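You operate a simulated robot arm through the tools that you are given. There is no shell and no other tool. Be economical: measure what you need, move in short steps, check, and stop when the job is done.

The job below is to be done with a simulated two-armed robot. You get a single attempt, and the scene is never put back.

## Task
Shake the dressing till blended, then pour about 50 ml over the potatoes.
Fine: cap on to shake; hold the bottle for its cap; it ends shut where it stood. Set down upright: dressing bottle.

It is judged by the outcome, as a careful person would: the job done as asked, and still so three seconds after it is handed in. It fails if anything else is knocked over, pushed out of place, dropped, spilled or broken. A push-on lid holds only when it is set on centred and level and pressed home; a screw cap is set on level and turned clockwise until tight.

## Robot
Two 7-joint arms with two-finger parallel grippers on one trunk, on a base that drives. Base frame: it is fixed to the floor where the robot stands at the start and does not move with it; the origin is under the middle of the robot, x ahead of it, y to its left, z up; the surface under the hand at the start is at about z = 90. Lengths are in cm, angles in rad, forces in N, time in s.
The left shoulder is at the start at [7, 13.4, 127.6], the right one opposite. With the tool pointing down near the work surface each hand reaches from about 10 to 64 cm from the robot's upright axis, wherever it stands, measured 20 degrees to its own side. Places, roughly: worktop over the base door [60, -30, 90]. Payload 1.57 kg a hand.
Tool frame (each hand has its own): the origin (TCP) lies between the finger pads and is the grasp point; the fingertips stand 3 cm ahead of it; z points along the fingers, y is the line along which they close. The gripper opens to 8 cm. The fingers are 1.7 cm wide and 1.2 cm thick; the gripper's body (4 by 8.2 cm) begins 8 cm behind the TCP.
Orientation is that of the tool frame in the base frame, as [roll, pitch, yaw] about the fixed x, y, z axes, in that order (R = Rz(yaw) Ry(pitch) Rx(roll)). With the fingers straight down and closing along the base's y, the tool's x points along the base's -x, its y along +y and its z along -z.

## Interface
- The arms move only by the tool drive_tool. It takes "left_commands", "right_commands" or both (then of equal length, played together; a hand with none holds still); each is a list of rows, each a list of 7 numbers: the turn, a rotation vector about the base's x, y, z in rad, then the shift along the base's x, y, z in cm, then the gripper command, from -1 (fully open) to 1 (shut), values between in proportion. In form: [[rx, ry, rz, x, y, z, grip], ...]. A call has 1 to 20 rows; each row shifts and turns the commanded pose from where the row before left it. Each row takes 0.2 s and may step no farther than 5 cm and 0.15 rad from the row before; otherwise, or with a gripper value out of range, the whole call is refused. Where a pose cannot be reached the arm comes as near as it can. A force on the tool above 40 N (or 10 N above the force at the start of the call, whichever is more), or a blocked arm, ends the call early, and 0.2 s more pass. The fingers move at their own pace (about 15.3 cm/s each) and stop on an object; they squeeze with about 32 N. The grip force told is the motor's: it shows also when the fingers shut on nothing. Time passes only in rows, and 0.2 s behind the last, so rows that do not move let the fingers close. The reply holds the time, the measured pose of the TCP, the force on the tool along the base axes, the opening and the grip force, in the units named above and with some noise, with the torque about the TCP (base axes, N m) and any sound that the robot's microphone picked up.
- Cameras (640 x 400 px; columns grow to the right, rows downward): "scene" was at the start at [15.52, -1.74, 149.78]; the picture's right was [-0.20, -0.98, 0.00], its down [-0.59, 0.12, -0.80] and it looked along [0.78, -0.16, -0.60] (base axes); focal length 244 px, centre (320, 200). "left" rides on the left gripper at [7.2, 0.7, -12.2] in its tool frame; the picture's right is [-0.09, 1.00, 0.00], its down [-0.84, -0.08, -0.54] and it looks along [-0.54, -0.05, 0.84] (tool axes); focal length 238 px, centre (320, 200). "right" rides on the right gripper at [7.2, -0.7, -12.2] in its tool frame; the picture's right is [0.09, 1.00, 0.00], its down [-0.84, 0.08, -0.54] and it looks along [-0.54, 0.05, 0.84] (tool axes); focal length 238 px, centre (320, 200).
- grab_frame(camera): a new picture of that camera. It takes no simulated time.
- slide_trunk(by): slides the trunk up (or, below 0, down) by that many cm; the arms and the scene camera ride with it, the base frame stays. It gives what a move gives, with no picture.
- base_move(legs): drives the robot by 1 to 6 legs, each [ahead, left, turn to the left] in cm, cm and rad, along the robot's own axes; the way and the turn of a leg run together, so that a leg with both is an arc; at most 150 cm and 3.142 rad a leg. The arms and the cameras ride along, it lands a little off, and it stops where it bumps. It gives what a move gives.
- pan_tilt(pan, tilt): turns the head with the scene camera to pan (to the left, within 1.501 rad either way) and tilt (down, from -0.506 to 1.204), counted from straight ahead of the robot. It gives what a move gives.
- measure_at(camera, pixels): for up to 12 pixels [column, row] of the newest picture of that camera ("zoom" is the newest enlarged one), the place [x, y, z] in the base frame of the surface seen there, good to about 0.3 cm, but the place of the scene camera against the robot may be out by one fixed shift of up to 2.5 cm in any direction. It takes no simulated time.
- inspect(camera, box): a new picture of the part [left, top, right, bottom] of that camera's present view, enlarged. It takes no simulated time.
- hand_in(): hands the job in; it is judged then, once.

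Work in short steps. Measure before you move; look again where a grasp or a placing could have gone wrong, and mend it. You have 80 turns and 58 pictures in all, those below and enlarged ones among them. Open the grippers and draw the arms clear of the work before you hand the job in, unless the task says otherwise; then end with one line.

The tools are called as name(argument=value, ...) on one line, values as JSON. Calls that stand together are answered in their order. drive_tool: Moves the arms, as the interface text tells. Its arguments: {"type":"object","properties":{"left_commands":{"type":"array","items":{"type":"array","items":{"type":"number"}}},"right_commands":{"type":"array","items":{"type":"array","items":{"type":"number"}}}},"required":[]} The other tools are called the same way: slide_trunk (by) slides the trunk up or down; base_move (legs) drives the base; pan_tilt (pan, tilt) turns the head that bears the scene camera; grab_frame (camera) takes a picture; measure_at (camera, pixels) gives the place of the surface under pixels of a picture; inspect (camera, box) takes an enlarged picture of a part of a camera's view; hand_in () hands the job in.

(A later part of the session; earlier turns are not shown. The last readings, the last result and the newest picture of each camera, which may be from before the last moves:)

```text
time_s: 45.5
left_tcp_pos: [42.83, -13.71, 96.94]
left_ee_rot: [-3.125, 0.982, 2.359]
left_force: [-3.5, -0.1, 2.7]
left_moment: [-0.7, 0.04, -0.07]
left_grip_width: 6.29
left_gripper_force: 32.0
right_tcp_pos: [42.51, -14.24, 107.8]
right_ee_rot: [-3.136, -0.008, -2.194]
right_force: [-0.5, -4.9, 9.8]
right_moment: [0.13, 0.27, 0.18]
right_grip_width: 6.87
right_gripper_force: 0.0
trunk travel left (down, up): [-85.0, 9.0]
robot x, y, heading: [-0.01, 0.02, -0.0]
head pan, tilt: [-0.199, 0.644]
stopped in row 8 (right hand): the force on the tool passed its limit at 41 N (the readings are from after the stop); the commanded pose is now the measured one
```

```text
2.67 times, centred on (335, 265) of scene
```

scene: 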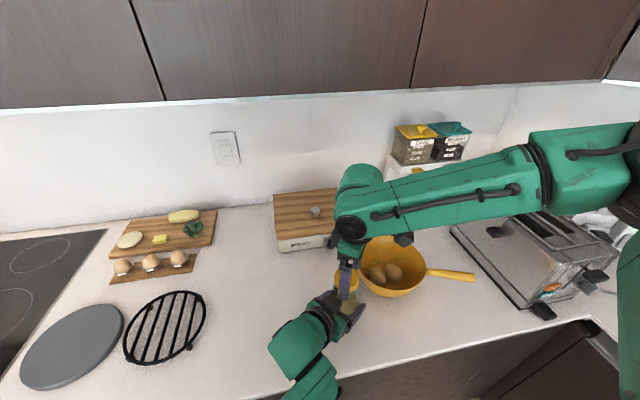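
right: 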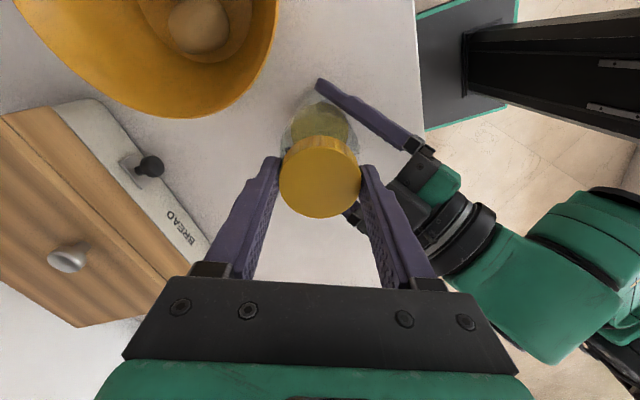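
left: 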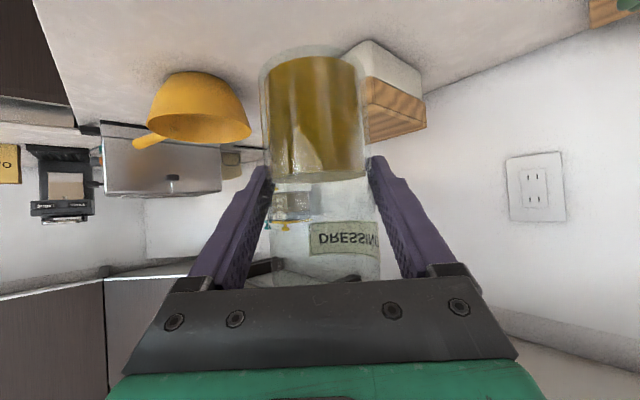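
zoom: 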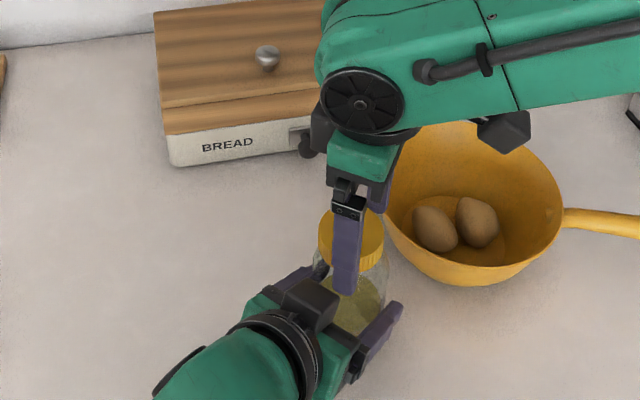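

The right hand is in light contact; I open fully and raise it straight up, then look at how the bottle and cap stand.

drive_tool(right_commands=[[0, 0, 0, 0, 0, 0, -1], [0, 0, 0, 0, 0, 0, -1], [0, 0, 0, 0, 0, 1, -1], [0, 0, 0, 0, 0, 2, -1], [0, 0, 0, 0, 0, 2, -1], [0, 0, 0, 0, 0, 0, -1], [0, 0, 0, 0, 0, 0, -1]])

inspect(camera="right", box=[220, 60, 420, 220])

measure_at(camera="zoom", pixels=[[320, 215], [230, 215], [405, 215], [320, 270], [320, 170]])

grab_frame(camera="left")

```text
time_s: 47.1
left_tcp_pos: [43.03, -13.71, 97.07]
left_ee_rot: [-3.128, 0.98, 2.356]
left_force: [-2.9, -3.7, 10.6]
left_moment: [0.14, 0.36, 0.08]
left_grip_width: 6.28
left_gripper_force: 32.1
right_tcp_pos: [42.38, -14.34, 112.8]
right_ee_rot: [-3.14, -0.008, -2.196]
right_force: [0.1, 0.1, 0.2]
right_moment: [-0.03, 0.02, 0.02]
right_grip_width: 8.0
right_gripper_force: 0.1
trunk travel left (down, up): [-85.0, 9.0]
robot x, y, heading: [-0.21, -0.33, 0.0]
head pan, tilt: [-0.199, 0.644]
```

```text
2.50 times, centred on (320, 140) of right
```

zoom: 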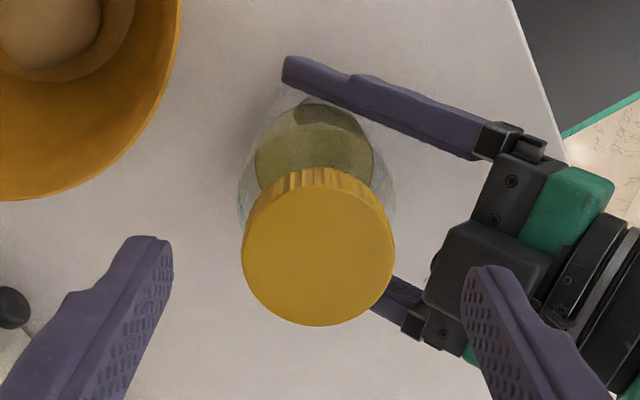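

```text
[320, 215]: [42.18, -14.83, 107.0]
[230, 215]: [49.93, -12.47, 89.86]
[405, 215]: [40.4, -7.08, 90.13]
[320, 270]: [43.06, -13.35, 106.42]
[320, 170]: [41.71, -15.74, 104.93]
```

```text
31 pictures are left
```

left: 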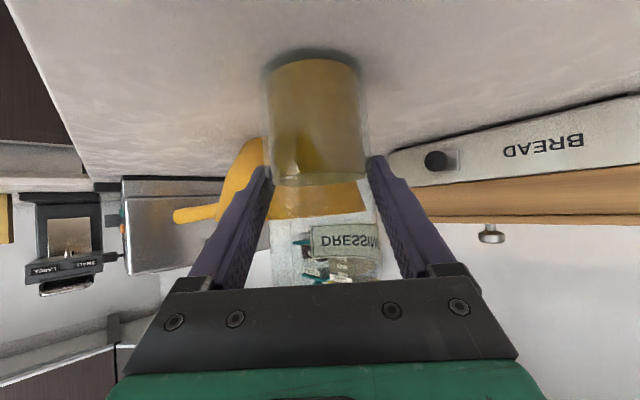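

The black block on top of the left hand sits close to the swing of my right fingers; that was the contact. I measure it and the cap again.

grab_frame(camera="right")

measure_at(camera="right", pixels=[[360, 155], [365, 165], [372, 152], [384, 150], [356, 178], [319, 158], [297, 162], [342, 162], [319, 186], [319, 141], [319, 163]])

```text
30 pictures are left
```

right: 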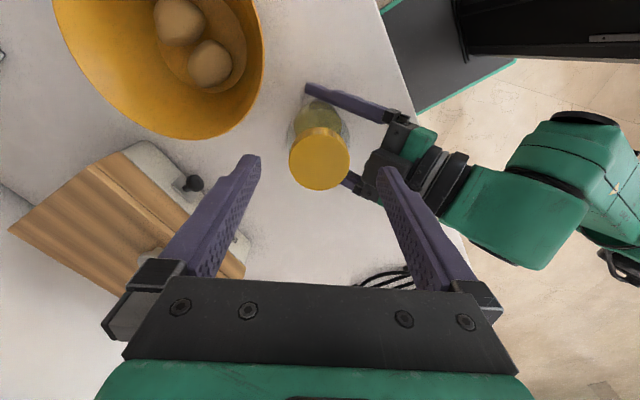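

```text
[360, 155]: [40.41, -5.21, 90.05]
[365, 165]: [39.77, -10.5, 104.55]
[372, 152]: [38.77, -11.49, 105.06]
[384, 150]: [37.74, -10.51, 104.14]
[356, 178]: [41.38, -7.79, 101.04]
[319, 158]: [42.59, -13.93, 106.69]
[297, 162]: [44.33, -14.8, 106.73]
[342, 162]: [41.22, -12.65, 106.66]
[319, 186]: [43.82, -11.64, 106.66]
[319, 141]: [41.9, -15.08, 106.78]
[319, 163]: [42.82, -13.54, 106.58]
```

The block's front is ~4.4 cm from the cap axis at z≈105, so I'll grip higher (TCP 108.1) and open only to ~6 cm. First I wind back up here and recentre.

drive_tool(right_commands=[[0, 0, -0.145, 0.1, 0.15, 0, -1], [0, 0, -0.145, 0.1, 0.15, 0, -1], [0, 0, -0.145, 0.1, 0.15, 0, -1], [0, 0, -0.145, 0.1, 0.15, 0, -1], [0, 0, -0.145, 0, 0, 0, -1], [0, 0, -0.145, 0, 0, 0, -1], [0, 0, -0.145, 0, 0, 0, -1], [0, 0, -0.145, 0, 0, 0, -1], [0, 0, -0.145, 0, 0, 0, -1], [0, 0, -0.145, 0, 0, 0, -1], [0, 0, -0.145, 0, 0, 0, -1], [0, 0, -0.145, 0, 0, 0, -1], [0, 0, -0.145, 0, 0, 0, -1], [0, 0, -0.145, 0, 0, 0, -1], [0, 0, -0.145, 0, 0, 0, -1], [0, 0, -0.145, 0, 0, 0, -1], [0, 0, -0.145, 0, 0, 0, -1], [0, 0, -0.145, 0, 0, 0, -1], [0, 0, 0, 0, 0, 0, -0.6], [0, 0, 0, 0, 0, 0, -0.6]])

grab_frame(camera="right")

```text
time_s: 51.3
left_tcp_pos: [42.96, -13.69, 97.0]
left_ee_rot: [-3.127, 0.98, 2.356]
left_force: [1.9, -2.5, 16.3]
left_moment: [0.29, 0.15, 0.01]
left_grip_width: 6.27
left_gripper_force: 32.0
right_tcp_pos: [42.93, -13.75, 112.71]
right_ee_rot: [3.14, -0.01, 1.477]
right_force: [-0.3, -0.8, -0.3]
right_moment: [0.02, -0.01, -0.01]
right_grip_width: 6.41
right_gripper_force: 0.0
trunk travel left (down, up): [-85.0, 9.0]
robot x, y, heading: [-0.03, -0.42, -0.0]
head pan, tilt: [-0.199, 0.644]
```

```text
29 pictures are left
```

right: 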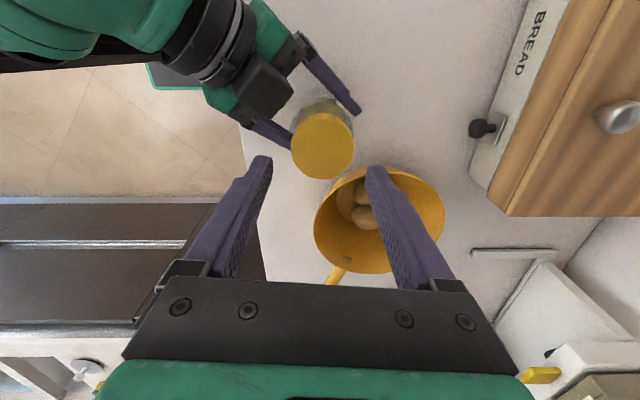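

Centred (cap col 322 between fingers). I lower to 108.1, close and turn; the left eases its press by 0.1.

drive_tool(left_commands=[[0, 0, 0, 0, 0, 0.1, 1], [0, 0, 0, 0, 0, 0, 1], [0, 0, 0, 0, 0, 0, 1], [0, 0, 0, 0, 0, 0, 1], [0, 0, 0, 0, 0, 0, 1], [0, 0, 0, 0, 0, 0, 1], [0, 0, 0, 0, 0, 0, 1]], right_commands=[[0, 0, 0, -0.1, 0, -1.6, -0.6], [0, 0, 0, 0, 0, -1.5, -0.6], [0, 0, 0, 0, 0, -1.5, -0.6], [0, 0, 0, 0, 0, 0, -0.6], [0, 0, 0, 0, 0, 0, 1], [0, 0, 0, 0, 0, 0, 1], [0, 0, 0, 0, 0, 0, 1]])

drive_tool(right_commands=[[0, 0, 0.148, 0, 0, 0.01, 1], [0, 0, 0.148, 0, 0, 0.01, 1], [0, 0, 0.148, 0, 0, 0.01, 1], [0, 0, 0.148, 0, 0, 0.01, 1], [0, 0, 0.148, 0, 0, 0.01, 1], [0, 0, 0.148, 0, 0, 0.01, 1], [0, 0, 0.148, 0, 0, 0.01, 1], [0, 0, 0.148, 0, 0, 0.01, 1], [0, 0, 0.148, 0, 0, 0.01, 1], [0, 0, 0.148, 0, 0, 0.01, 1], [0, 0, 0.148, 0, 0, 0.01, 1], [0, 0, 0.148, 0, 0, 0.01, 1], [0, 0, 0.148, 0, 0, 0.01, 1], [0, 0, 0.148, 0, 0, 0.01, 1], [0, 0, 0.148, 0, 0, 0.01, 1], [0, 0, 0.148, 0, 0, 0.01, 1], [0, 0, 0.148, 0, 0, 0.01, 1], [0, 0, 0.148, 0, 0, 0.01, 1], [0, 0, 0.148, 0, 0, 0.01, 1], [0, 0, 0, 0, 0, 0, 1]])

```text
time_s: 52.9
left_tcp_pos: [42.94, -13.61, 97.03]
left_ee_rot: [-3.126, 0.978, 2.358]
left_force: [-6.1, -2.7, 5.8]
left_moment: [0.01, 0.01, 0.07]
left_grip_width: 6.3
left_gripper_force: 31.8
right_tcp_pos: [42.82, -13.73, 108.33]
right_ee_rot: [-3.141, -0.011, 1.477]
right_force: [4.1, 0.1, 0.3]
right_moment: [0.0, -0.12, 0.0]
right_grip_width: 4.91
right_gripper_force: 31.5
trunk travel left (down, up): [-85.0, 9.0]
robot x, y, heading: [-0.41, -0.45, -0.002]
head pan, tilt: [-0.199, 0.644]
```

```text
time_s: 57.1
left_tcp_pos: [43.01, -13.77, 96.84]
left_ee_rot: [-3.125, 0.979, 2.357]
left_force: [-2.8, -1.3, 0.5]
left_moment: [0.31, -0.35, 0.03]
left_grip_width: 6.28
left_gripper_force: 31.9
right_tcp_pos: [42.85, -13.51, 108.36]
right_ee_rot: [-3.14, -0.008, -1.991]
right_force: [5.3, 2.4, -0.4]
right_moment: [0.03, -0.08, -0.06]
right_grip_width: 4.87
right_gripper_force: 31.7
trunk travel left (down, up): [-85.0, 9.0]
robot x, y, heading: [0.09, -0.07, -0.001]
head pan, tilt: [-0.199, 0.644]
```

About 7.8 rad in total with low torque. Lift test.

drive_tool(right_commands=[[0, 0, 0, 0, 0, 0.15, 1], [0, 0, 0, 0, 0, 0.15, 1], [0, 0, 0, 0, 0, 0.15, 1], [0, 0, 0, 0, 0, 0.15, 1], [0, 0, 0, 0, 0, 0, 1]])

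grab_frame(camera="right")

```text
time_s: 58.3
left_tcp_pos: [43.11, -13.74, 96.92]
left_ee_rot: [-3.125, 0.977, 2.359]
left_force: [-2.4, -2.6, 0.4]
left_moment: [0.14, -0.24, 0.04]
left_grip_width: 6.28
left_gripper_force: 32.2
right_tcp_pos: [42.86, -13.54, 108.98]
right_ee_rot: [-3.139, -0.007, -1.994]
right_force: [3.6, 1.0, -1.7]
right_moment: [0.03, -0.04, 0.0]
right_grip_width: 4.84
right_gripper_force: 32.3
trunk travel left (down, up): [-85.0, 9.0]
robot x, y, heading: [0.14, -0.14, -0.001]
head pan, tilt: [-0.199, 0.644]
```

```text
28 pictures are left
```

right: 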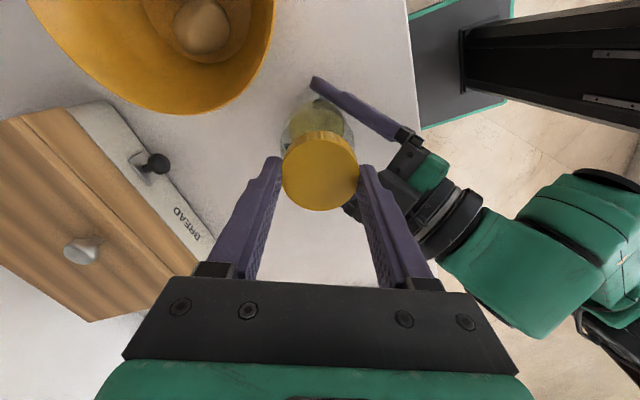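

It rose with hardly any force. I lift 4 cm more and look.

drive_tool(right_commands=[[0, 0, 0, 0, 0, 1, 1], [0, 0, 0, 0, 0, 1.5, 1], [0, 0, 0, 0, 0, 1.5, 1], [0, 0, 0, 0, 0, 0, 1]])

grab_frame(camera="right")

```text
time_s: 59.3
left_tcp_pos: [43.02, -13.79, 97.03]
left_ee_rot: [-3.125, 0.975, 2.359]
left_force: [0.5, 0.2, 2.5]
left_moment: [0.07, 0.02, 0.0]
left_grip_width: 6.28
left_gripper_force: 32.2
right_tcp_pos: [42.98, -13.69, 112.96]
right_ee_rot: [-3.141, -0.011, -1.996]
right_force: [1.0, 0.1, -0.6]
right_moment: [-0.01, 0.04, -0.02]
right_grip_width: 4.82
right_gripper_force: 32.6
trunk travel left (down, up): [-85.0, 9.0]
robot x, y, heading: [0.16, -0.29, 0.005]
head pan, tilt: [-0.199, 0.644]
```

```text
27 pictures are left
```

right: 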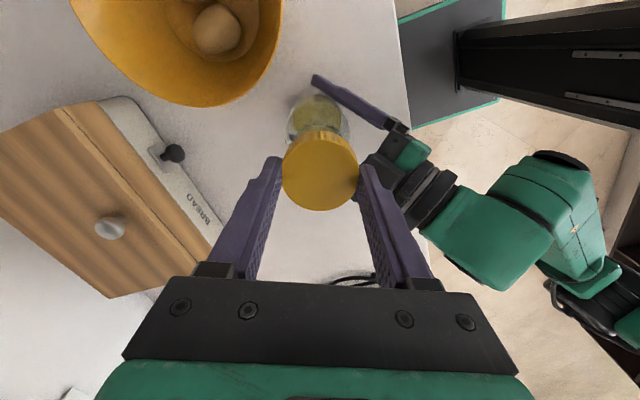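

The cap is off and held in the right hand. I carry it up and to the right, out of the pouring area.

drive_tool(right_commands=[[0, 0, 0, 0, 0, 2, 1], [0, 0, 0, 0, 0, 2, 1], [0, 0, 0, -0.5, -3, 1.5, 1], [0, 0, 0, -0.5, -3, 1.5, 1], [0, 0, 0, -0.5, -3, 1.5, 1], [0, 0, 0, -0.5, -3, 1.5, 1], [0, 0, 0, -0.5, -3, 1.5, 1], [0, 0, 0, -0.5, -3, 1.5, 1], [0, 0, 0, -0.5, -3, 0, 1], [0, 0, 0, -0.5, -3, 0, 1], [0, 0, 0, -0.5, -3, 0, 1], [0, 0, 0, -0.5, -3, 0, 1], [0, 0, 0, 0, 0, 0, 1]])

grab_frame(camera="scene")

```text
time_s: 62.1
left_tcp_pos: [43.13, -13.64, 96.99]
left_ee_rot: [-3.123, 0.979, 2.359]
left_force: [-1.3, -1.5, 0.4]
left_moment: [0.04, 0.07, 0.0]
left_grip_width: 6.29
left_gripper_force: 31.6
right_tcp_pos: [37.85, -43.62, 125.8]
right_ee_rot: [-3.141, -0.012, -1.995]
right_force: [-0.4, -0.7, -0.4]
right_moment: [0.02, 0.0, -0.03]
right_grip_width: 4.84
right_gripper_force: 31.9
trunk travel left (down, up): [-85.0, 9.0]
robot x, y, heading: [0.01, -0.52, -0.002]
head pan, tilt: [-0.199, 0.644]
```

```text
26 pictures are left
```

scene: 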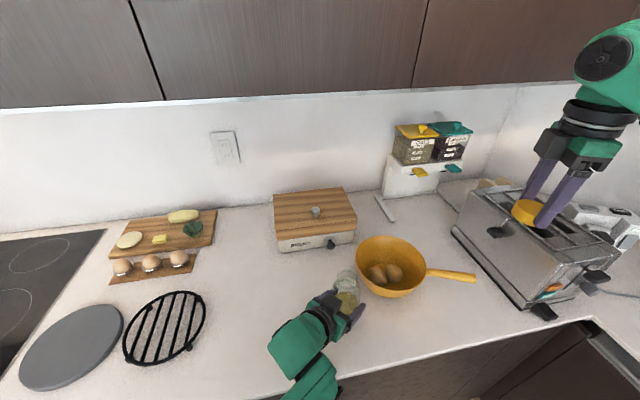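

The way is clear. I lift the open bottle upright and carry it gently to the pouring place near (43,-20.5,109), checking that the arm reaches.

drive_tool(left_commands=[[0, 0, 0, 0, 0, 1, 1], [0, 0, 0, 0, 0, 2, 1], [0, 0, 0, 0, 0, 2, 1], [0, 0, 0, 0, 0, 2, 1], [0, 0, 0, 0, 0, 2, 1], [0, 0, 0, 0, 0, 2, 1], [0, 0, 0, 0, 0, 1, 1], [0, 0, 0, 0, -1, 0, 1], [0, 0, 0, 0, -2, 0, 1], [0, 0, 0, 0, -2, 0, 1], [0, 0, 0, 0, -1.5, 0, 1], [0, 0, 0, 0, -0.4, 0, 1], [0, 0, 0, 0, 0, 0, 1]])

grab_frame(camera="left")

```text
time_s: 65.1
left_tcp_pos: [43.89, -18.4, 106.21]
left_ee_rot: [3.084, 0.925, 2.322]
left_force: [0.0, 0.0, -3.1]
left_moment: [-0.01, 0.02, 0.0]
left_grip_width: 6.27
left_gripper_force: 31.8
right_tcp_pos: [37.9, -43.57, 125.9]
right_ee_rot: [-3.142, -0.012, -1.993]
right_force: [-0.3, 0.3, -1.1]
right_moment: [-0.06, -0.02, 0.0]
right_grip_width: 4.85
right_gripper_force: 32.3
trunk travel left (down, up): [-85.0, 9.0]
robot x, y, heading: [0.15, 0.23, -0.0]
head pan, tilt: [-0.199, 0.644]
stopped in row 13 (left hand): the arm was blocked; the commanded pose is now the measured one
```

```text
25 pictures are left
```

left: 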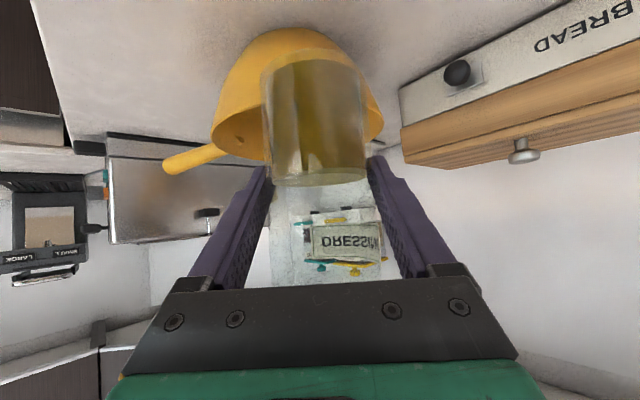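

The arm hit its limit crossing this far. Before driving the base a little right, I look at the space on that side.

pan_tilt(pan=-0.95, tilt=0.65)

grab_frame(camera="scene")

measure_at(camera="scene", pixels=[[100, 200], [150, 150], [200, 250], [300, 200], [300, 300], [400, 200], [400, 300], [500, 200], [500, 300], [600, 300], [320, 380], [200, 350]])

```text
time_s: 66.2
left_tcp_pos: [43.89, -18.43, 106.28]
left_ee_rot: [3.087, 0.927, 2.323]
left_force: [-0.4, -0.6, -2.4]
left_moment: [-0.01, 0.01, 0.03]
left_grip_width: 6.29
left_gripper_force: 31.8
right_tcp_pos: [37.89, -43.68, 125.74]
right_ee_rot: [-3.141, -0.01, -1.993]
right_force: [-0.2, 0.0, -0.8]
right_moment: [0.0, 0.0, 0.0]
right_grip_width: 4.82
right_gripper_force: 32.1
trunk travel left (down, up): [-85.0, 9.0]
robot x, y, heading: [-0.29, 0.11, 0.002]
head pan, tilt: [-0.949, 0.649]
```

```text
24 pictures are left
```

scene: 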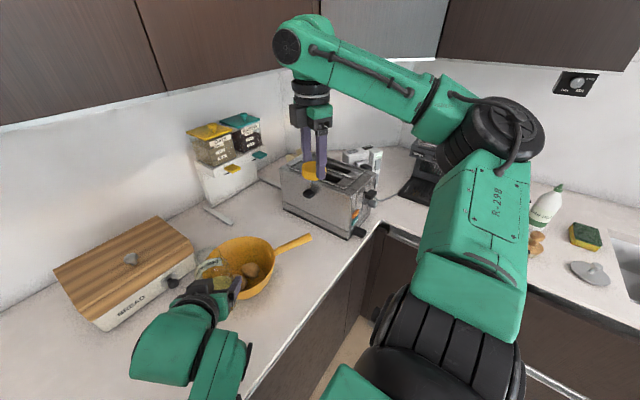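

```text
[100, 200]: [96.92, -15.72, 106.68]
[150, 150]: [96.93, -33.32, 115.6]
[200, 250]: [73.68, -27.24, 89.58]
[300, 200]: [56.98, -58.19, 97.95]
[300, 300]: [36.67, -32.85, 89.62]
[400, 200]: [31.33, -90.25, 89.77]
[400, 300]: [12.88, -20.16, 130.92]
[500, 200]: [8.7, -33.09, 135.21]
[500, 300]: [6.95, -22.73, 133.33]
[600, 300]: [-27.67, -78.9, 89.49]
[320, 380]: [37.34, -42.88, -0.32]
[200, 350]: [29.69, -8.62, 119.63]
```

There is room to the right (side counter front near y≈-58, right arm high above it). I bring the bottle back toward the middle and straighten it, then drive the base ~18 cm to the right.

drive_tool(left_commands=[[0, 0, 0, 0, 1, 0.5, 1], [0, 0, 0, -0.5, 2, 0.5, 1], [-0.0343, -0.004, -0.0143, -0.5, 2, 0.5, 1], [-0.0343, -0.004, -0.0143, -0.5, 2, 0.5, 1], [0, 0, 0, 0, 2, 0.5, 1], [0, 0, 0, 0, 2, 0.5, 1], [0, 0, 0, 0, 2, 0, 1], [0, 0, 0, 0, 2, 0, 1], [0, 0, 0, 0, 1, 0, 1], [0, 0, 0, 0, 0, 0, 1]])

base_move(legs=[[0, -18, 0]])

pan_tilt(pan=-0.2, tilt=0.75)

grab_frame(camera="scene")

```text
time_s: 68.4
left_tcp_pos: [42.14, -2.52, 109.28]
left_ee_rot: [-3.123, 0.982, 2.355]
left_force: [-0.5, -0.8, -3.3]
left_moment: [-0.02, -0.02, -0.01]
left_grip_width: 6.27
left_gripper_force: 31.5
right_tcp_pos: [37.92, -43.63, 125.95]
right_ee_rot: [-3.141, -0.009, -1.995]
right_force: [-0.5, 0.4, 0.4]
right_moment: [0.01, 0.02, 0.03]
right_grip_width: 4.85
right_gripper_force: 32.1
trunk travel left (down, up): [-85.0, 9.0]
robot x, y, heading: [-0.18, -0.09, 0.001]
head pan, tilt: [-0.949, 0.649]
```

```text
time_s: 69.9
left_tcp_pos: [42.26, -19.88, 109.4]
left_ee_rot: [-3.119, 0.984, 2.363]
left_force: [0.4, 0.5, -3.6]
left_moment: [0.01, 0.0, 0.01]
left_grip_width: 6.27
left_gripper_force: 32.0
right_tcp_pos: [37.89, -61.01, 125.93]
right_ee_rot: [-3.141, -0.011, -1.995]
right_force: [0.2, 0.3, -0.7]
right_moment: [-0.05, -0.01, 0.0]
right_grip_width: 4.82
right_gripper_force: 31.8
trunk travel left (down, up): [-85.0, 9.0]
robot x, y, heading: [0.38, -17.74, -0.001]
head pan, tilt: [-0.949, 0.649]
```

```text
time_s: 71.0
left_tcp_pos: [42.22, -20.18, 109.24]
left_ee_rot: [-3.122, 0.982, 2.359]
left_force: [0.8, -0.2, -2.8]
left_moment: [0.01, 0.01, 0.01]
left_grip_width: 6.27
left_gripper_force: 32.0
right_tcp_pos: [37.88, -61.31, 125.93]
right_ee_rot: [-3.14, -0.011, -1.995]
right_force: [-0.7, -0.2, 0.5]
right_moment: [0.0, 0.01, 0.02]
right_grip_width: 4.83
right_gripper_force: 31.9
trunk travel left (down, up): [-85.0, 9.0]
robot x, y, heading: [0.15, -17.73, 0.0]
head pan, tilt: [-0.201, 0.75]
```

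```text
23 pictures are left
```

scene: 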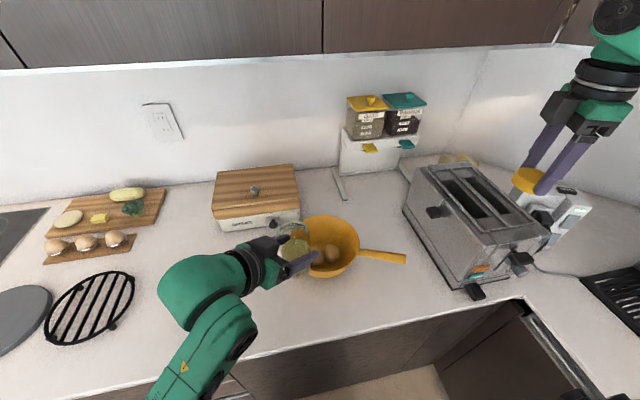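

The pan is now directly in reach. I tilt the bottle 60° toward the pan (no flow expected yet) about the axis (0.707,0.707,0).

drive_tool(left_commands=[[0.0926, 0.0926, 0, 0, 0, 0, 1], [0.0926, 0.0926, 0, 0, 0, 0, 1], [0.0926, 0.0926, 0, 0, 0, 0, 1], [0.0926, 0.0926, 0, 0, 0, 0, 1], [0.0926, 0.0926, 0, 0, 0, 0, 1], [0.0926, 0.0926, 0, 0, 0, 0, 1], [0.0926, 0.0926, 0, 0, 0, 0, 1], [0.0926, 0.0926, 0, 0, 0, 0, 1], [0, 0, 0, 0, 0, 0, 1]])

inspect(camera="scene", box=[220, 180, 420, 305])

grab_frame(camera="left")

```text
time_s: 73.0
left_tcp_pos: [42.28, -20.29, 109.33]
left_ee_rot: [-3.122, -0.066, 2.359]
left_force: [-0.2, -0.4, -3.0]
left_moment: [0.03, 0.0, 0.0]
left_grip_width: 6.29
left_gripper_force: 31.4
right_tcp_pos: [37.99, -61.3, 125.89]
right_ee_rot: [-3.141, -0.011, -1.994]
right_force: [0.1, 0.1, -0.5]
right_moment: [0.01, 0.0, -0.02]
right_grip_width: 4.84
right_gripper_force: 31.9
trunk travel left (down, up): [-85.0, 9.0]
robot x, y, heading: [-0.02, -17.59, 0.004]
head pan, tilt: [-0.201, 0.75]
```

```text
3.20 times, centred on (320, 242) of scene
```

zoom: 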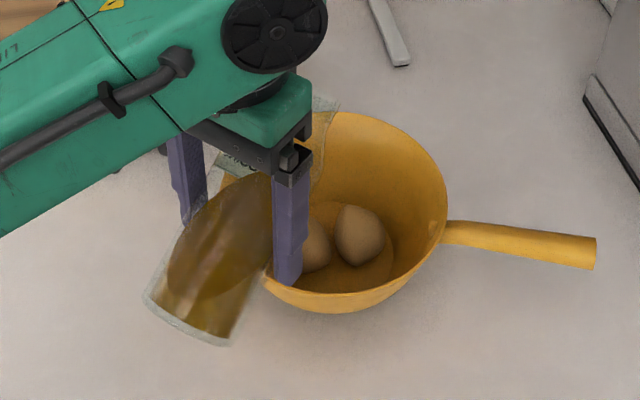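

```text
21 pictures are left
```

left: 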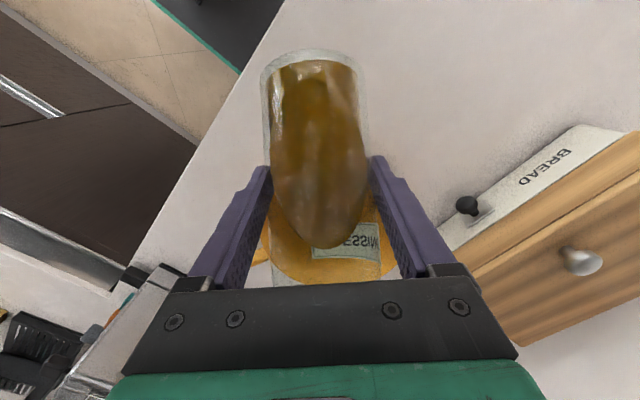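

At 60° the liquid is still well inside. I shift 0.6 cm further over the pan, lower 1.5 cm, and tilt to ~74°.

drive_tool(left_commands=[[0.0433, 0.0433, 0, 0.3, -0.3, -0.7, 1], [0.0433, 0.0433, 0, 0.3, -0.3, -0.8, 1], [0.0433, 0.0433, 0, 0, 0, 0, 1], [0.0433, 0.0433, 0, 0, 0, 0, 1], [0, 0, 0, 0, 0, 0, 1], [0, 0, 0, 0, 0, 0, 1]])

grab_frame(camera="left")

inspect(camera="scene", box=[220, 180, 420, 305])

```text
time_s: 74.4
left_tcp_pos: [42.87, -20.8, 107.77]
left_ee_rot: [-3.123, -0.31, 2.355]
left_force: [-0.3, 0.1, -2.6]
left_moment: [0.01, 0.02, 0.0]
left_grip_width: 6.27
left_gripper_force: 32.3
right_tcp_pos: [37.95, -61.27, 125.76]
right_ee_rot: [-3.141, -0.01, -1.993]
right_force: [0.1, -0.4, 0.2]
right_moment: [0.0, -0.02, -0.02]
right_grip_width: 4.83
right_gripper_force: 31.8
trunk travel left (down, up): [-85.0, 9.0]
robot x, y, heading: [0.06, -17.92, -0.002]
head pan, tilt: [-0.201, 0.75]
```

```text
20 pictures are left
```

left: 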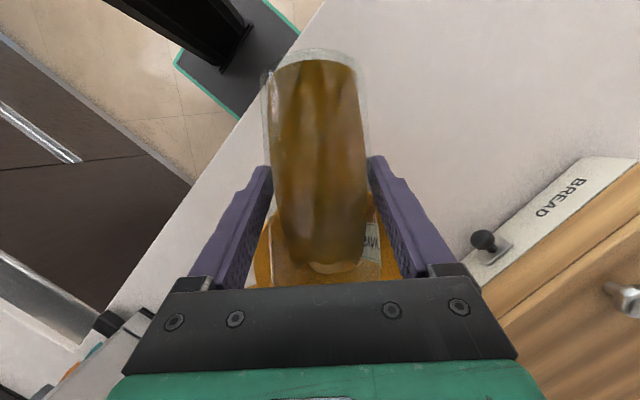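

```text
3.20 times, centred on (320, 242) of scene
```

zoom: 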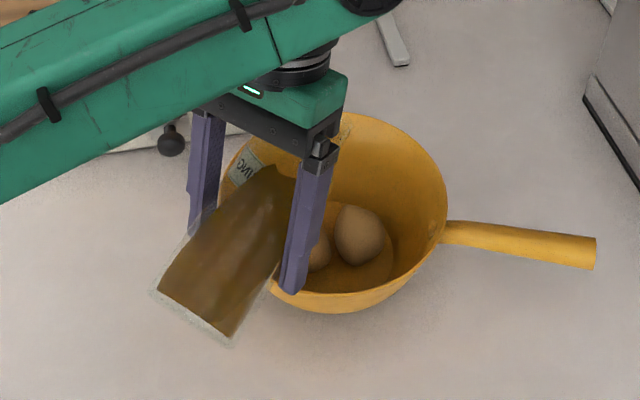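

No flow is visible at 74°. I tilt to ~79° and hold briefly.

drive_tool(left_commands=[[0.031, 0.031, 0, 0, 0, 0, 1], [0.031, 0.031, 0, 0, 0, 0, 1], [0, 0, 0, 0, 0, 0, 1], [0, 0, 0, 0, 0, 0, 1]])

inspect(camera="scene", box=[220, 180, 420, 305])

```text
time_s: 75.4
left_tcp_pos: [42.75, -20.94, 107.88]
left_ee_rot: [-3.124, -0.398, 2.357]
left_force: [-0.1, 0.6, -3.7]
left_moment: [-0.01, -0.01, 0.01]
left_grip_width: 6.32
left_gripper_force: 32.0
right_tcp_pos: [37.83, -61.47, 125.91]
right_ee_rot: [-3.14, -0.009, -1.994]
right_force: [0.0, -0.3, -1.2]
right_moment: [0.0, -0.01, -0.04]
right_grip_width: 4.81
right_gripper_force: 31.7
trunk travel left (down, up): [-85.0, 9.0]
robot x, y, heading: [-0.29, -17.75, 0.004]
head pan, tilt: [-0.201, 0.75]
```

```text
3.20 times, centred on (320, 242) of scene
```

zoom: 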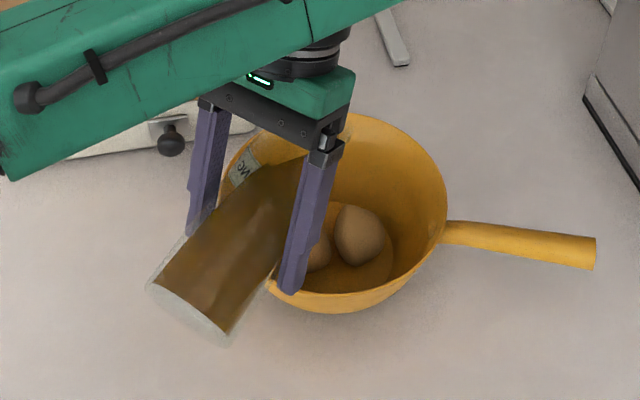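

Still no puddle. I tilt ~3.5° more (to ~82.5°) and look again, including the left camera for the liquid line.

drive_tool(left_commands=[[0.022, 0.022, 0, 0, 0, 0, 1], [0.022, 0.022, 0, 0, 0, 0, 1], [0, 0, 0, 0, 0, 0, 1]])

inspect(camera="scene", box=[220, 180, 420, 305])

```text
time_s: 76.2
left_tcp_pos: [42.66, -20.88, 107.96]
left_ee_rot: [-3.125, -0.46, 2.355]
left_force: [-0.1, -0.5, -3.0]
left_moment: [0.01, -0.01, 0.01]
left_grip_width: 6.27
left_gripper_force: 32.0
right_tcp_pos: [38.04, -61.36, 125.85]
right_ee_rot: [-3.14, -0.012, -1.993]
right_force: [-0.7, -0.5, -0.7]
right_moment: [0.02, 0.01, 0.04]
right_grip_width: 4.83
right_gripper_force: 31.9
trunk travel left (down, up): [-85.0, 9.0]
robot x, y, heading: [-0.32, -17.99, 0.001]
head pan, tilt: [-0.201, 0.75]
```

```text
3.20 times, centred on (320, 242) of scene
```

zoom: 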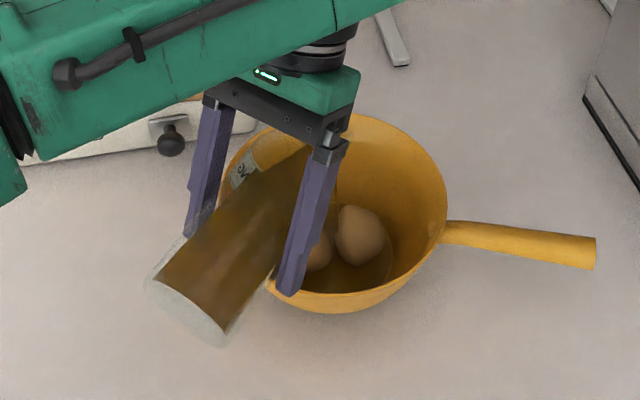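

Flow has started (thin stream near (337,185), puddle forming). I bring it back upright to measure how much went out.

drive_tool(left_commands=[[-0.102, -0.102, 0, 0, 0, 0, 1], [-0.102, -0.102, 0, 0, 0, 0, 1], [-0.102, -0.102, 0, 0, 0, 0, 1], [-0.102, -0.102, 0, 0, 0, 0, 1], [-0.102, -0.102, 0, 0, 0, 0, 1], [-0.102, -0.102, 0, 0, 0, 0, 1], [-0.102, -0.102, 0, 0, 0, 0, 1], [-0.102, -0.102, 0, 0, 0, 0, 1], [-0.102, -0.102, 0, 0, 0, 0, 1], [-0.102, -0.102, 0, 0, 0, 0, 1], [0, 0, 0, 0, 0, 0, 1], [0, 0, 0, 0, 0, 0, 1]])

inspect(camera="left", box=[240, 35, 400, 195])

measure_at(camera="zoom", pixels=[[310, 80], [310, 150], [310, 250], [310, 300], [310, 320], [310, 335], [310, 350], [310, 370]])

inspect(camera="scene", box=[220, 180, 420, 305])

```text
time_s: 78.8
left_tcp_pos: [42.84, -20.96, 107.9]
left_ee_rot: [-3.121, 0.981, 2.358]
left_force: [0.2, 0.0, -2.9]
left_moment: [0.04, 0.01, -0.01]
left_grip_width: 6.26
left_gripper_force: 31.9
right_tcp_pos: [38.01, -61.39, 125.8]
right_ee_rot: [-3.141, -0.011, -1.992]
right_force: [-0.9, -0.3, -0.1]
right_moment: [0.02, 0.0, -0.02]
right_grip_width: 4.8
right_gripper_force: 32.2
trunk travel left (down, up): [-85.0, 9.0]
robot x, y, heading: [-0.16, -17.97, -0.0]
head pan, tilt: [-0.201, 0.75]
```

```text
2.50 times, centred on (320, 115) of left
```

zoom: 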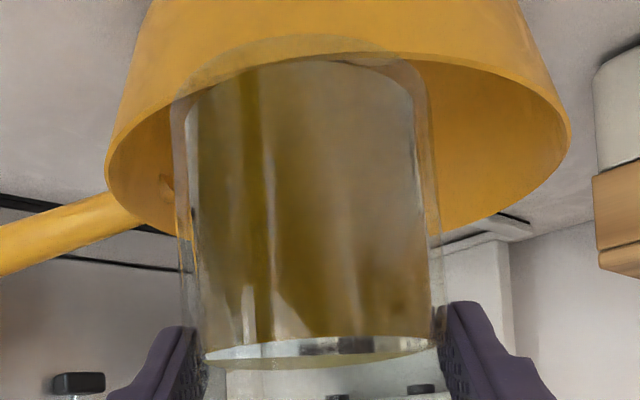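

```text
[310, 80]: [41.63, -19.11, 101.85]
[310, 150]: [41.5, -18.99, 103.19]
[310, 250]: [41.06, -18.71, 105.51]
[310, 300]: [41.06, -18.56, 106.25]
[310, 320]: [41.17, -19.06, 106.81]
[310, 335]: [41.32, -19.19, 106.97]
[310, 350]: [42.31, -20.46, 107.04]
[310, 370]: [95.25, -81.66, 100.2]
```

```text
3.20 times, centred on (320, 242) of scene
```

zoom: 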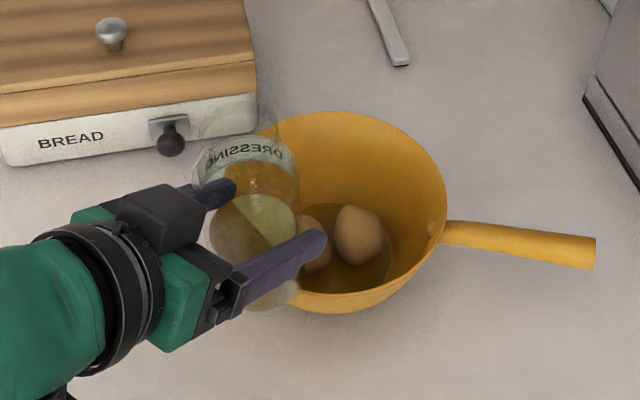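

Only ~5-8 ml left (surface now ~0.9 below TCP against ~0.6 before; target ~2.7 below). I repeat with a slightly deeper tilt, ~84.5°, held 0.6 s, then back.

drive_tool(left_commands=[[0.1043, 0.1043, 0, 0, 0, 0, 1], [0.1043, 0.1043, 0, 0, 0, 0, 1], [0.1043, 0.1043, 0, 0, 0, 0, 1], [0.1043, 0.1043, 0, 0, 0, 0, 1], [0.1043, 0.1043, 0, 0, 0, 0, 1], [0.1043, 0.1043, 0, 0, 0, 0, 1], [0.1043, 0.1043, 0, 0, 0, 0, 1], [0.1043, 0.1043, 0, 0, 0, 0, 1], [0.1043, 0.1043, 0, 0, 0, 0, 1], [0.1043, 0.1043, 0, 0, 0, 0, 1], [0, 0, 0, 0, 0, 0, 1], [0, 0, 0, 0, 0, 0, 1], [0, 0, 0, 0, 0, 0, 1], [-0.105, -0.105, 0, 0, 0, 0, 1], [-0.105, -0.105, 0, 0, 0, 0, 1], [-0.105, -0.105, 0, 0, 0, 0, 1], [-0.105, -0.105, 0, 0, 0, 0, 1], [-0.105, -0.105, 0, 0, 0, 0, 1], [-0.105, -0.105, 0, 0, 0, 0, 1], [-0.105, -0.105, 0, 0, 0, 0, 1]])

drive_tool(left_commands=[[-0.103, -0.103, 0, 0, 0, 0, 1], [-0.103, -0.103, 0, 0, 0, 0, 1], [-0.102, -0.102, 0, 0, 0, 0, 1], [0, 0, 0, 0, 0, 0, 1], [0, 0, 0, 0, 0, 0, 1], [0, 0, 0, 0, 0, 0, 1]])

inspect(camera="left", box=[240, 35, 400, 195])

measure_at(camera="zoom", pixels=[[310, 70], [310, 150], [310, 200], [310, 230], [310, 260], [310, 280], [310, 300], [310, 320], [310, 340], [310, 360]])

```text
time_s: 83.0
left_tcp_pos: [42.85, -20.78, 107.89]
left_ee_rot: [-3.122, 0.548, 2.356]
left_force: [-0.4, -0.2, -2.7]
left_moment: [0.05, 0.0, -0.01]
left_grip_width: 6.29
left_gripper_force: 32.5
right_tcp_pos: [37.89, -61.25, 125.95]
right_ee_rot: [-3.139, -0.01, -1.994]
right_force: [0.5, -0.2, 0.7]
right_moment: [-0.02, -0.01, -0.02]
right_grip_width: 4.83
right_gripper_force: 32.1
trunk travel left (down, up): [-85.0, 9.0]
robot x, y, heading: [0.4, -18.02, 0.005]
head pan, tilt: [-0.201, 0.75]
```

```text
time_s: 84.4
left_tcp_pos: [42.77, -20.97, 107.88]
left_ee_rot: [-3.123, 0.98, 2.358]
left_force: [0.3, 0.6, -3.1]
left_moment: [0.03, 0.05, -0.04]
left_grip_width: 6.29
left_gripper_force: 32.4
right_tcp_pos: [37.84, -61.27, 125.78]
right_ee_rot: [-3.139, -0.011, -1.994]
right_force: [0.4, -0.3, -0.9]
right_moment: [-0.05, -0.01, 0.05]
right_grip_width: 4.83
right_gripper_force: 32.2
trunk travel left (down, up): [-85.0, 9.0]
robot x, y, heading: [-0.25, -17.86, -0.001]
head pan, tilt: [-0.201, 0.75]
```

```text
2.50 times, centred on (320, 115) of left
```

zoom: 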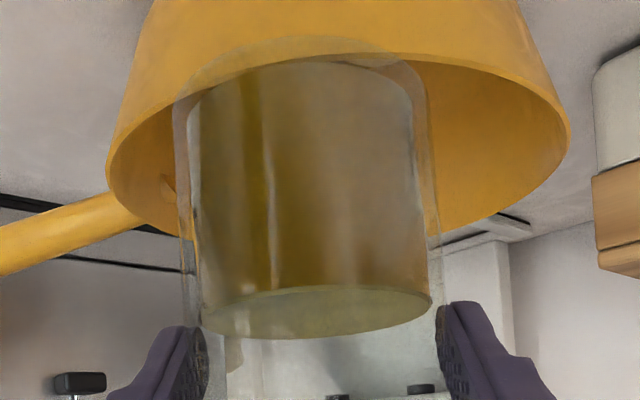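

```text
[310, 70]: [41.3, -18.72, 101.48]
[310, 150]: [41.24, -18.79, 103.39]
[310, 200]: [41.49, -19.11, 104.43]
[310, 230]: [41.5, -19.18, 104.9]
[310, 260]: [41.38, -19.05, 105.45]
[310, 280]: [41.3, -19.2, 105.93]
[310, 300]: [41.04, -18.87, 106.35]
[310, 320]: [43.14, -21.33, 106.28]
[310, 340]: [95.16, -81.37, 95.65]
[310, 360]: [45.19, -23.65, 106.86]
```

Surface now ≈1.7 below TCP, so ~26 ml are out. One more pour of about the same size: ~86.7° held 0.6 s.

drive_tool(left_commands=[[0.0973, 0.0973, 0, 0, 0, 0, 1], [0.0973, 0.0973, 0, 0, 0, 0, 1], [0.0973, 0.0973, 0, 0, 0, 0, 1], [0.0973, 0.0973, 0, 0, 0, 0, 1], [0.0973, 0.0973, 0, 0, 0, 0, 1], [0.0973, 0.0973, 0, 0, 0, 0, 1], [0.0973, 0.0973, 0, 0, 0, 0, 1], [0.0973, 0.0973, 0, 0, 0, 0, 1], [0.0973, 0.0973, 0, 0, 0, 0, 1], [0.0973, 0.0973, 0, 0, 0, 0, 1], [0.0973, 0.0973, 0, 0, 0, 0, 1], [0, 0, 0, 0, 0, 0, 1], [0, 0, 0, 0, 0, 0, 1], [0, 0, 0, 0, 0, 0, 1], [-0.105, -0.105, 0, 0, 0, 0, 1], [-0.105, -0.105, 0, 0, 0, 0, 1], [-0.105, -0.105, 0, 0, 0, 0, 1], [-0.105, -0.105, 0, 0, 0, 0, 1], [-0.105, -0.105, 0, 0, 0, 0, 1], [-0.105, -0.105, 0, 0, 0, 0, 1]])

drive_tool(left_commands=[[-0.105, -0.105, 0, 0, 0, 0, 1], [-0.105, -0.105, 0, 0, 0, 0, 1], [-0.105, -0.105, 0, 0, 0, 0, 1], [-0.105, -0.105, 0, 0, 0, 0, 1], [-0.0203, -0.0203, 0, 0, 0, 0, 1], [0, 0, 0, 0, 0, 0, 1], [0, 0, 0, 0, 0, 0, 1], [0, 0, 0, 0, 0, 0, 1]])

inspect(camera="left", box=[240, 35, 400, 195])

measure_at(camera="zoom", pixels=[[310, 70], [310, 150], [310, 200], [310, 220], [310, 235], [310, 250], [310, 265], [310, 280], [310, 295], [310, 310]])

```text
time_s: 88.6
left_tcp_pos: [42.79, -20.86, 107.96]
left_ee_rot: [-3.121, 0.363, 2.356]
left_force: [0.5, 0.5, -2.7]
left_moment: [0.01, -0.01, -0.01]
left_grip_width: 6.27
left_gripper_force: 32.4
right_tcp_pos: [37.8, -61.38, 125.87]
right_ee_rot: [-3.14, -0.01, -1.992]
right_force: [-0.3, 0.5, -0.2]
right_moment: [0.02, -0.01, 0.03]
right_grip_width: 4.82
right_gripper_force: 31.7
trunk travel left (down, up): [-85.0, 9.0]
robot x, y, heading: [0.29, -17.51, -0.004]
head pan, tilt: [-0.201, 0.75]
```

```text
time_s: 90.4
left_tcp_pos: [42.82, -20.77, 107.87]
left_ee_rot: [-3.121, 0.983, 2.359]
left_force: [0.1, -0.5, -2.0]
left_moment: [0.0, -0.01, 0.02]
left_grip_width: 6.27
left_gripper_force: 32.2
right_tcp_pos: [37.93, -61.32, 125.98]
right_ee_rot: [-3.139, -0.01, -1.995]
right_force: [0.4, 0.3, 0.1]
right_moment: [0.02, -0.01, 0.0]
right_grip_width: 4.81
right_gripper_force: 31.8
trunk travel left (down, up): [-85.0, 9.0]
robot x, y, heading: [0.23, -18.09, 0.003]
head pan, tilt: [-0.201, 0.75]
```

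```text
2.50 times, centred on (320, 115) of left
```

zoom: 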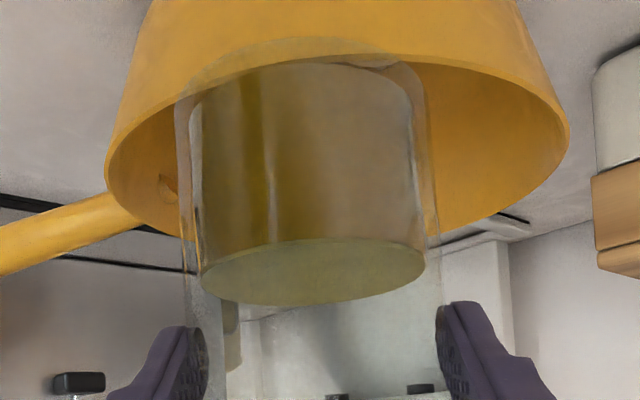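

```text
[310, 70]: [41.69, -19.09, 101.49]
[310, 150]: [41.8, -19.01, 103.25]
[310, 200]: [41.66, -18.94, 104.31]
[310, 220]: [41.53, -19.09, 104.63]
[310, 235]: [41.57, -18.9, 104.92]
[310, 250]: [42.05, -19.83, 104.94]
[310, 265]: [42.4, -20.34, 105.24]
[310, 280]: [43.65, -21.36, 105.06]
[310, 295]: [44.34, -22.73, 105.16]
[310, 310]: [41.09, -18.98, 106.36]
```

Surface now ≈2.8 below TCP, a 2.2 cm drop ≈50 ml. Pouring is done; I drive back left 18 cm with the bottle upright and lifted.

drive_tool(left_commands=[[0, 0, 0, 0, 0, 1, 1], [0, 0, 0, -0.5, 1, 0.5, 1], [0, 0, 0, 0, 0, 0, 1]])

base_move(legs=[[0, 17.9, 0]])

grab_frame(camera="scene")

```text
time_s: 91.2
left_tcp_pos: [42.3, -19.9, 109.35]
left_ee_rot: [-3.122, 0.983, 2.358]
left_force: [-0.6, -0.3, -2.5]
left_moment: [0.06, -0.01, -0.03]
left_grip_width: 6.29
left_gripper_force: 32.3
right_tcp_pos: [37.94, -61.36, 125.89]
right_ee_rot: [-3.141, -0.011, -1.992]
right_force: [-0.2, -0.8, 0.1]
right_moment: [0.01, 0.01, -0.02]
right_grip_width: 4.84
right_gripper_force: 32.2
trunk travel left (down, up): [-85.0, 9.0]
robot x, y, heading: [-0.3, -17.84, 0.003]
head pan, tilt: [-0.201, 0.75]
```

```text
time_s: 92.8
left_tcp_pos: [42.33, -1.86, 109.29]
left_ee_rot: [-3.125, 0.982, 2.356]
left_force: [-0.3, -0.7, -3.4]
left_moment: [0.04, 0.0, 0.0]
left_grip_width: 6.28
left_gripper_force: 32.0
right_tcp_pos: [38.03, -43.32, 125.81]
right_ee_rot: [3.142, -0.008, -1.99]
right_force: [1.0, -0.6, 0.0]
right_moment: [0.04, -0.03, -0.02]
right_grip_width: 4.85
right_gripper_force: 31.6
trunk travel left (down, up): [-85.0, 9.0]
robot x, y, heading: [-0.26, 0.35, -0.002]
head pan, tilt: [-0.201, 0.75]
```

```text
12 pictures are left
```

scene: 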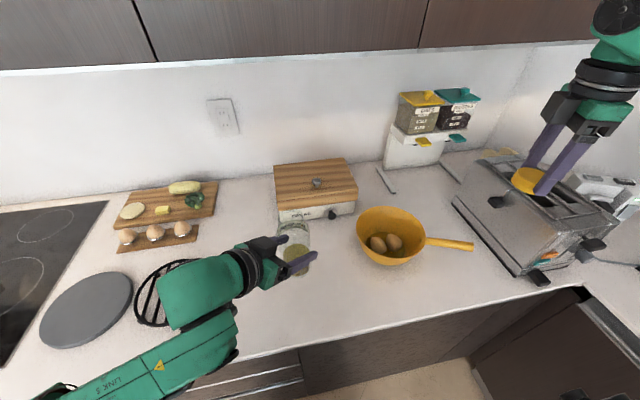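

All clean. I set the bottle back down at (43,-13.7) for the cap, in gentle steps.

drive_tool(left_commands=[[0, 0, 0, 0.1, -1, 0, 1], [0, 0, 0, 0.1, -2, 0, 1], [0, 0, 0, 0.1, -2, -1, 1], [0, 0, 0, 0.1, -2, -1, 1], [0, 0, 0, 0.1, -2, -1, 1], [0, 0, 0, 0.1, -2, -1, 1], [0, 0, 0, 0.1, -0.9, -1, 1], [0, 0, 0, 0, 0, -2, 1], [0, 0, 0, 0, 0, -2, 1], [0, 0, 0, 0, 0, -1.5, 1], [0, 0, 0, 0, 0, -1, 1], [0, 0, 0, 0, 0, -0.5, 1], [0, 0, 0, 0, 0, -0.3, 1], [0, 0, 0, 0, 0, 0, 1], [0, 0, 0, 0, 0, 0, 1]], right_commands=[[0, 0, 0, 0, 0, 0, 1], [0, 0, 0, 0, 0, 0, 1], [0, 0, 0, 0, 0, 0, 1], [0, 0, 0, 0, 0, 0, 1], [0, 0, 0, 0, 0, 0, 1], [0, 0, 0, 0.5, 3, 0, 1], [0, 0, 0, 0.5, 3, 0, 1], [0, 0, 0, 0.5, 3, 0, 1], [0, 0, 0, 0.5, 3, 0, 1], [0, 0, 0, 0.5, 3, 0, 1], [0, 0, 0, 0.5, 3, -1, 1], [0, 0, 0, 0.5, 3, -1, 1], [0, 0, 0, 0.5, 3, -1, 1], [0, 0, 0, 0.5, 3, -1, 1], [0, 0, 0, 0.5, 2.6, -1, 1]])

```text
time_s: 96.0
left_tcp_pos: [42.93, -13.27, 97.21]
left_ee_rot: [-3.121, 0.987, 2.361]
left_force: [2.5, -0.1, 6.2]
left_moment: [0.14, -0.09, -0.07]
left_grip_width: 6.29
left_gripper_force: 31.1
right_tcp_pos: [42.9, -13.22, 120.85]
right_ee_rot: [-3.139, -0.01, -1.99]
right_force: [0.4, 0.3, 0.0]
right_moment: [0.0, 0.01, 0.0]
right_grip_width: 4.84
right_gripper_force: 32.0
trunk travel left (down, up): [-85.0, 9.0]
robot x, y, heading: [0.09, 0.59, 0.003]
head pan, tilt: [-0.201, 0.75]
```

The bottle rests (contact +6 N) and the cap is above it. I look from the right camera to check the alignment with the mouth.

drive_tool(right_commands=[[0, 0, 0, -0.1, 0.1, -2, 1], [0, 0, 0, 0, 0, -2, 1], [0, 0, 0, 0, 0, -2, 1], [0, 0, 0, 0, 0, -2, 1], [0, 0, 0, 0, 0, 0, 1]])

inspect(camera="right", box=[220, 60, 420, 220])

inspect(camera="scene", box=[270, 180, 410, 290])

```text
time_s: 97.2
left_tcp_pos: [42.87, -13.36, 97.23]
left_ee_rot: [-3.122, 0.986, 2.358]
left_force: [5.1, -0.4, 13.0]
left_moment: [0.32, -0.18, -0.06]
left_grip_width: 6.29
left_gripper_force: 32.1
right_tcp_pos: [42.89, -13.15, 112.99]
right_ee_rot: [-3.139, -0.011, -1.991]
right_force: [-0.6, 0.5, -0.4]
right_moment: [-0.01, 0.02, 0.01]
right_grip_width: 4.84
right_gripper_force: 32.2
trunk travel left (down, up): [-85.0, 9.0]
robot x, y, heading: [-0.17, 0.53, 0.003]
head pan, tilt: [-0.201, 0.75]
```

```text
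2.50 times, centred on (320, 140) of right
```

zoom: 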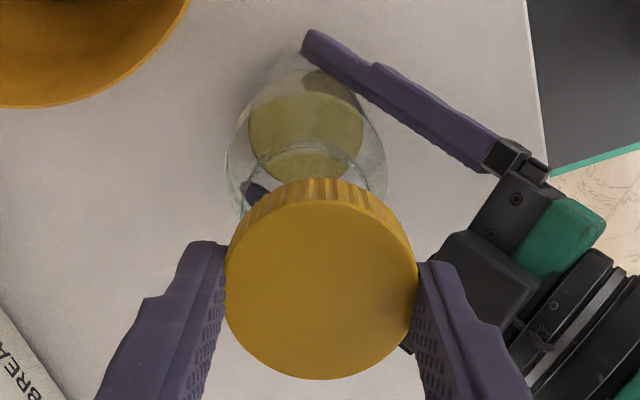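

```text
3.64 times, centred on (340, 235) of scene
```

zoom: 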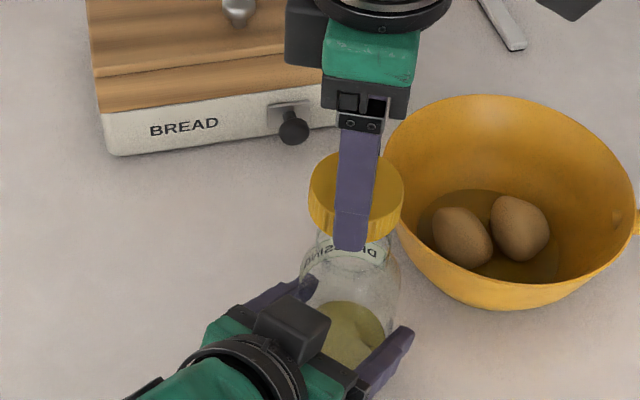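

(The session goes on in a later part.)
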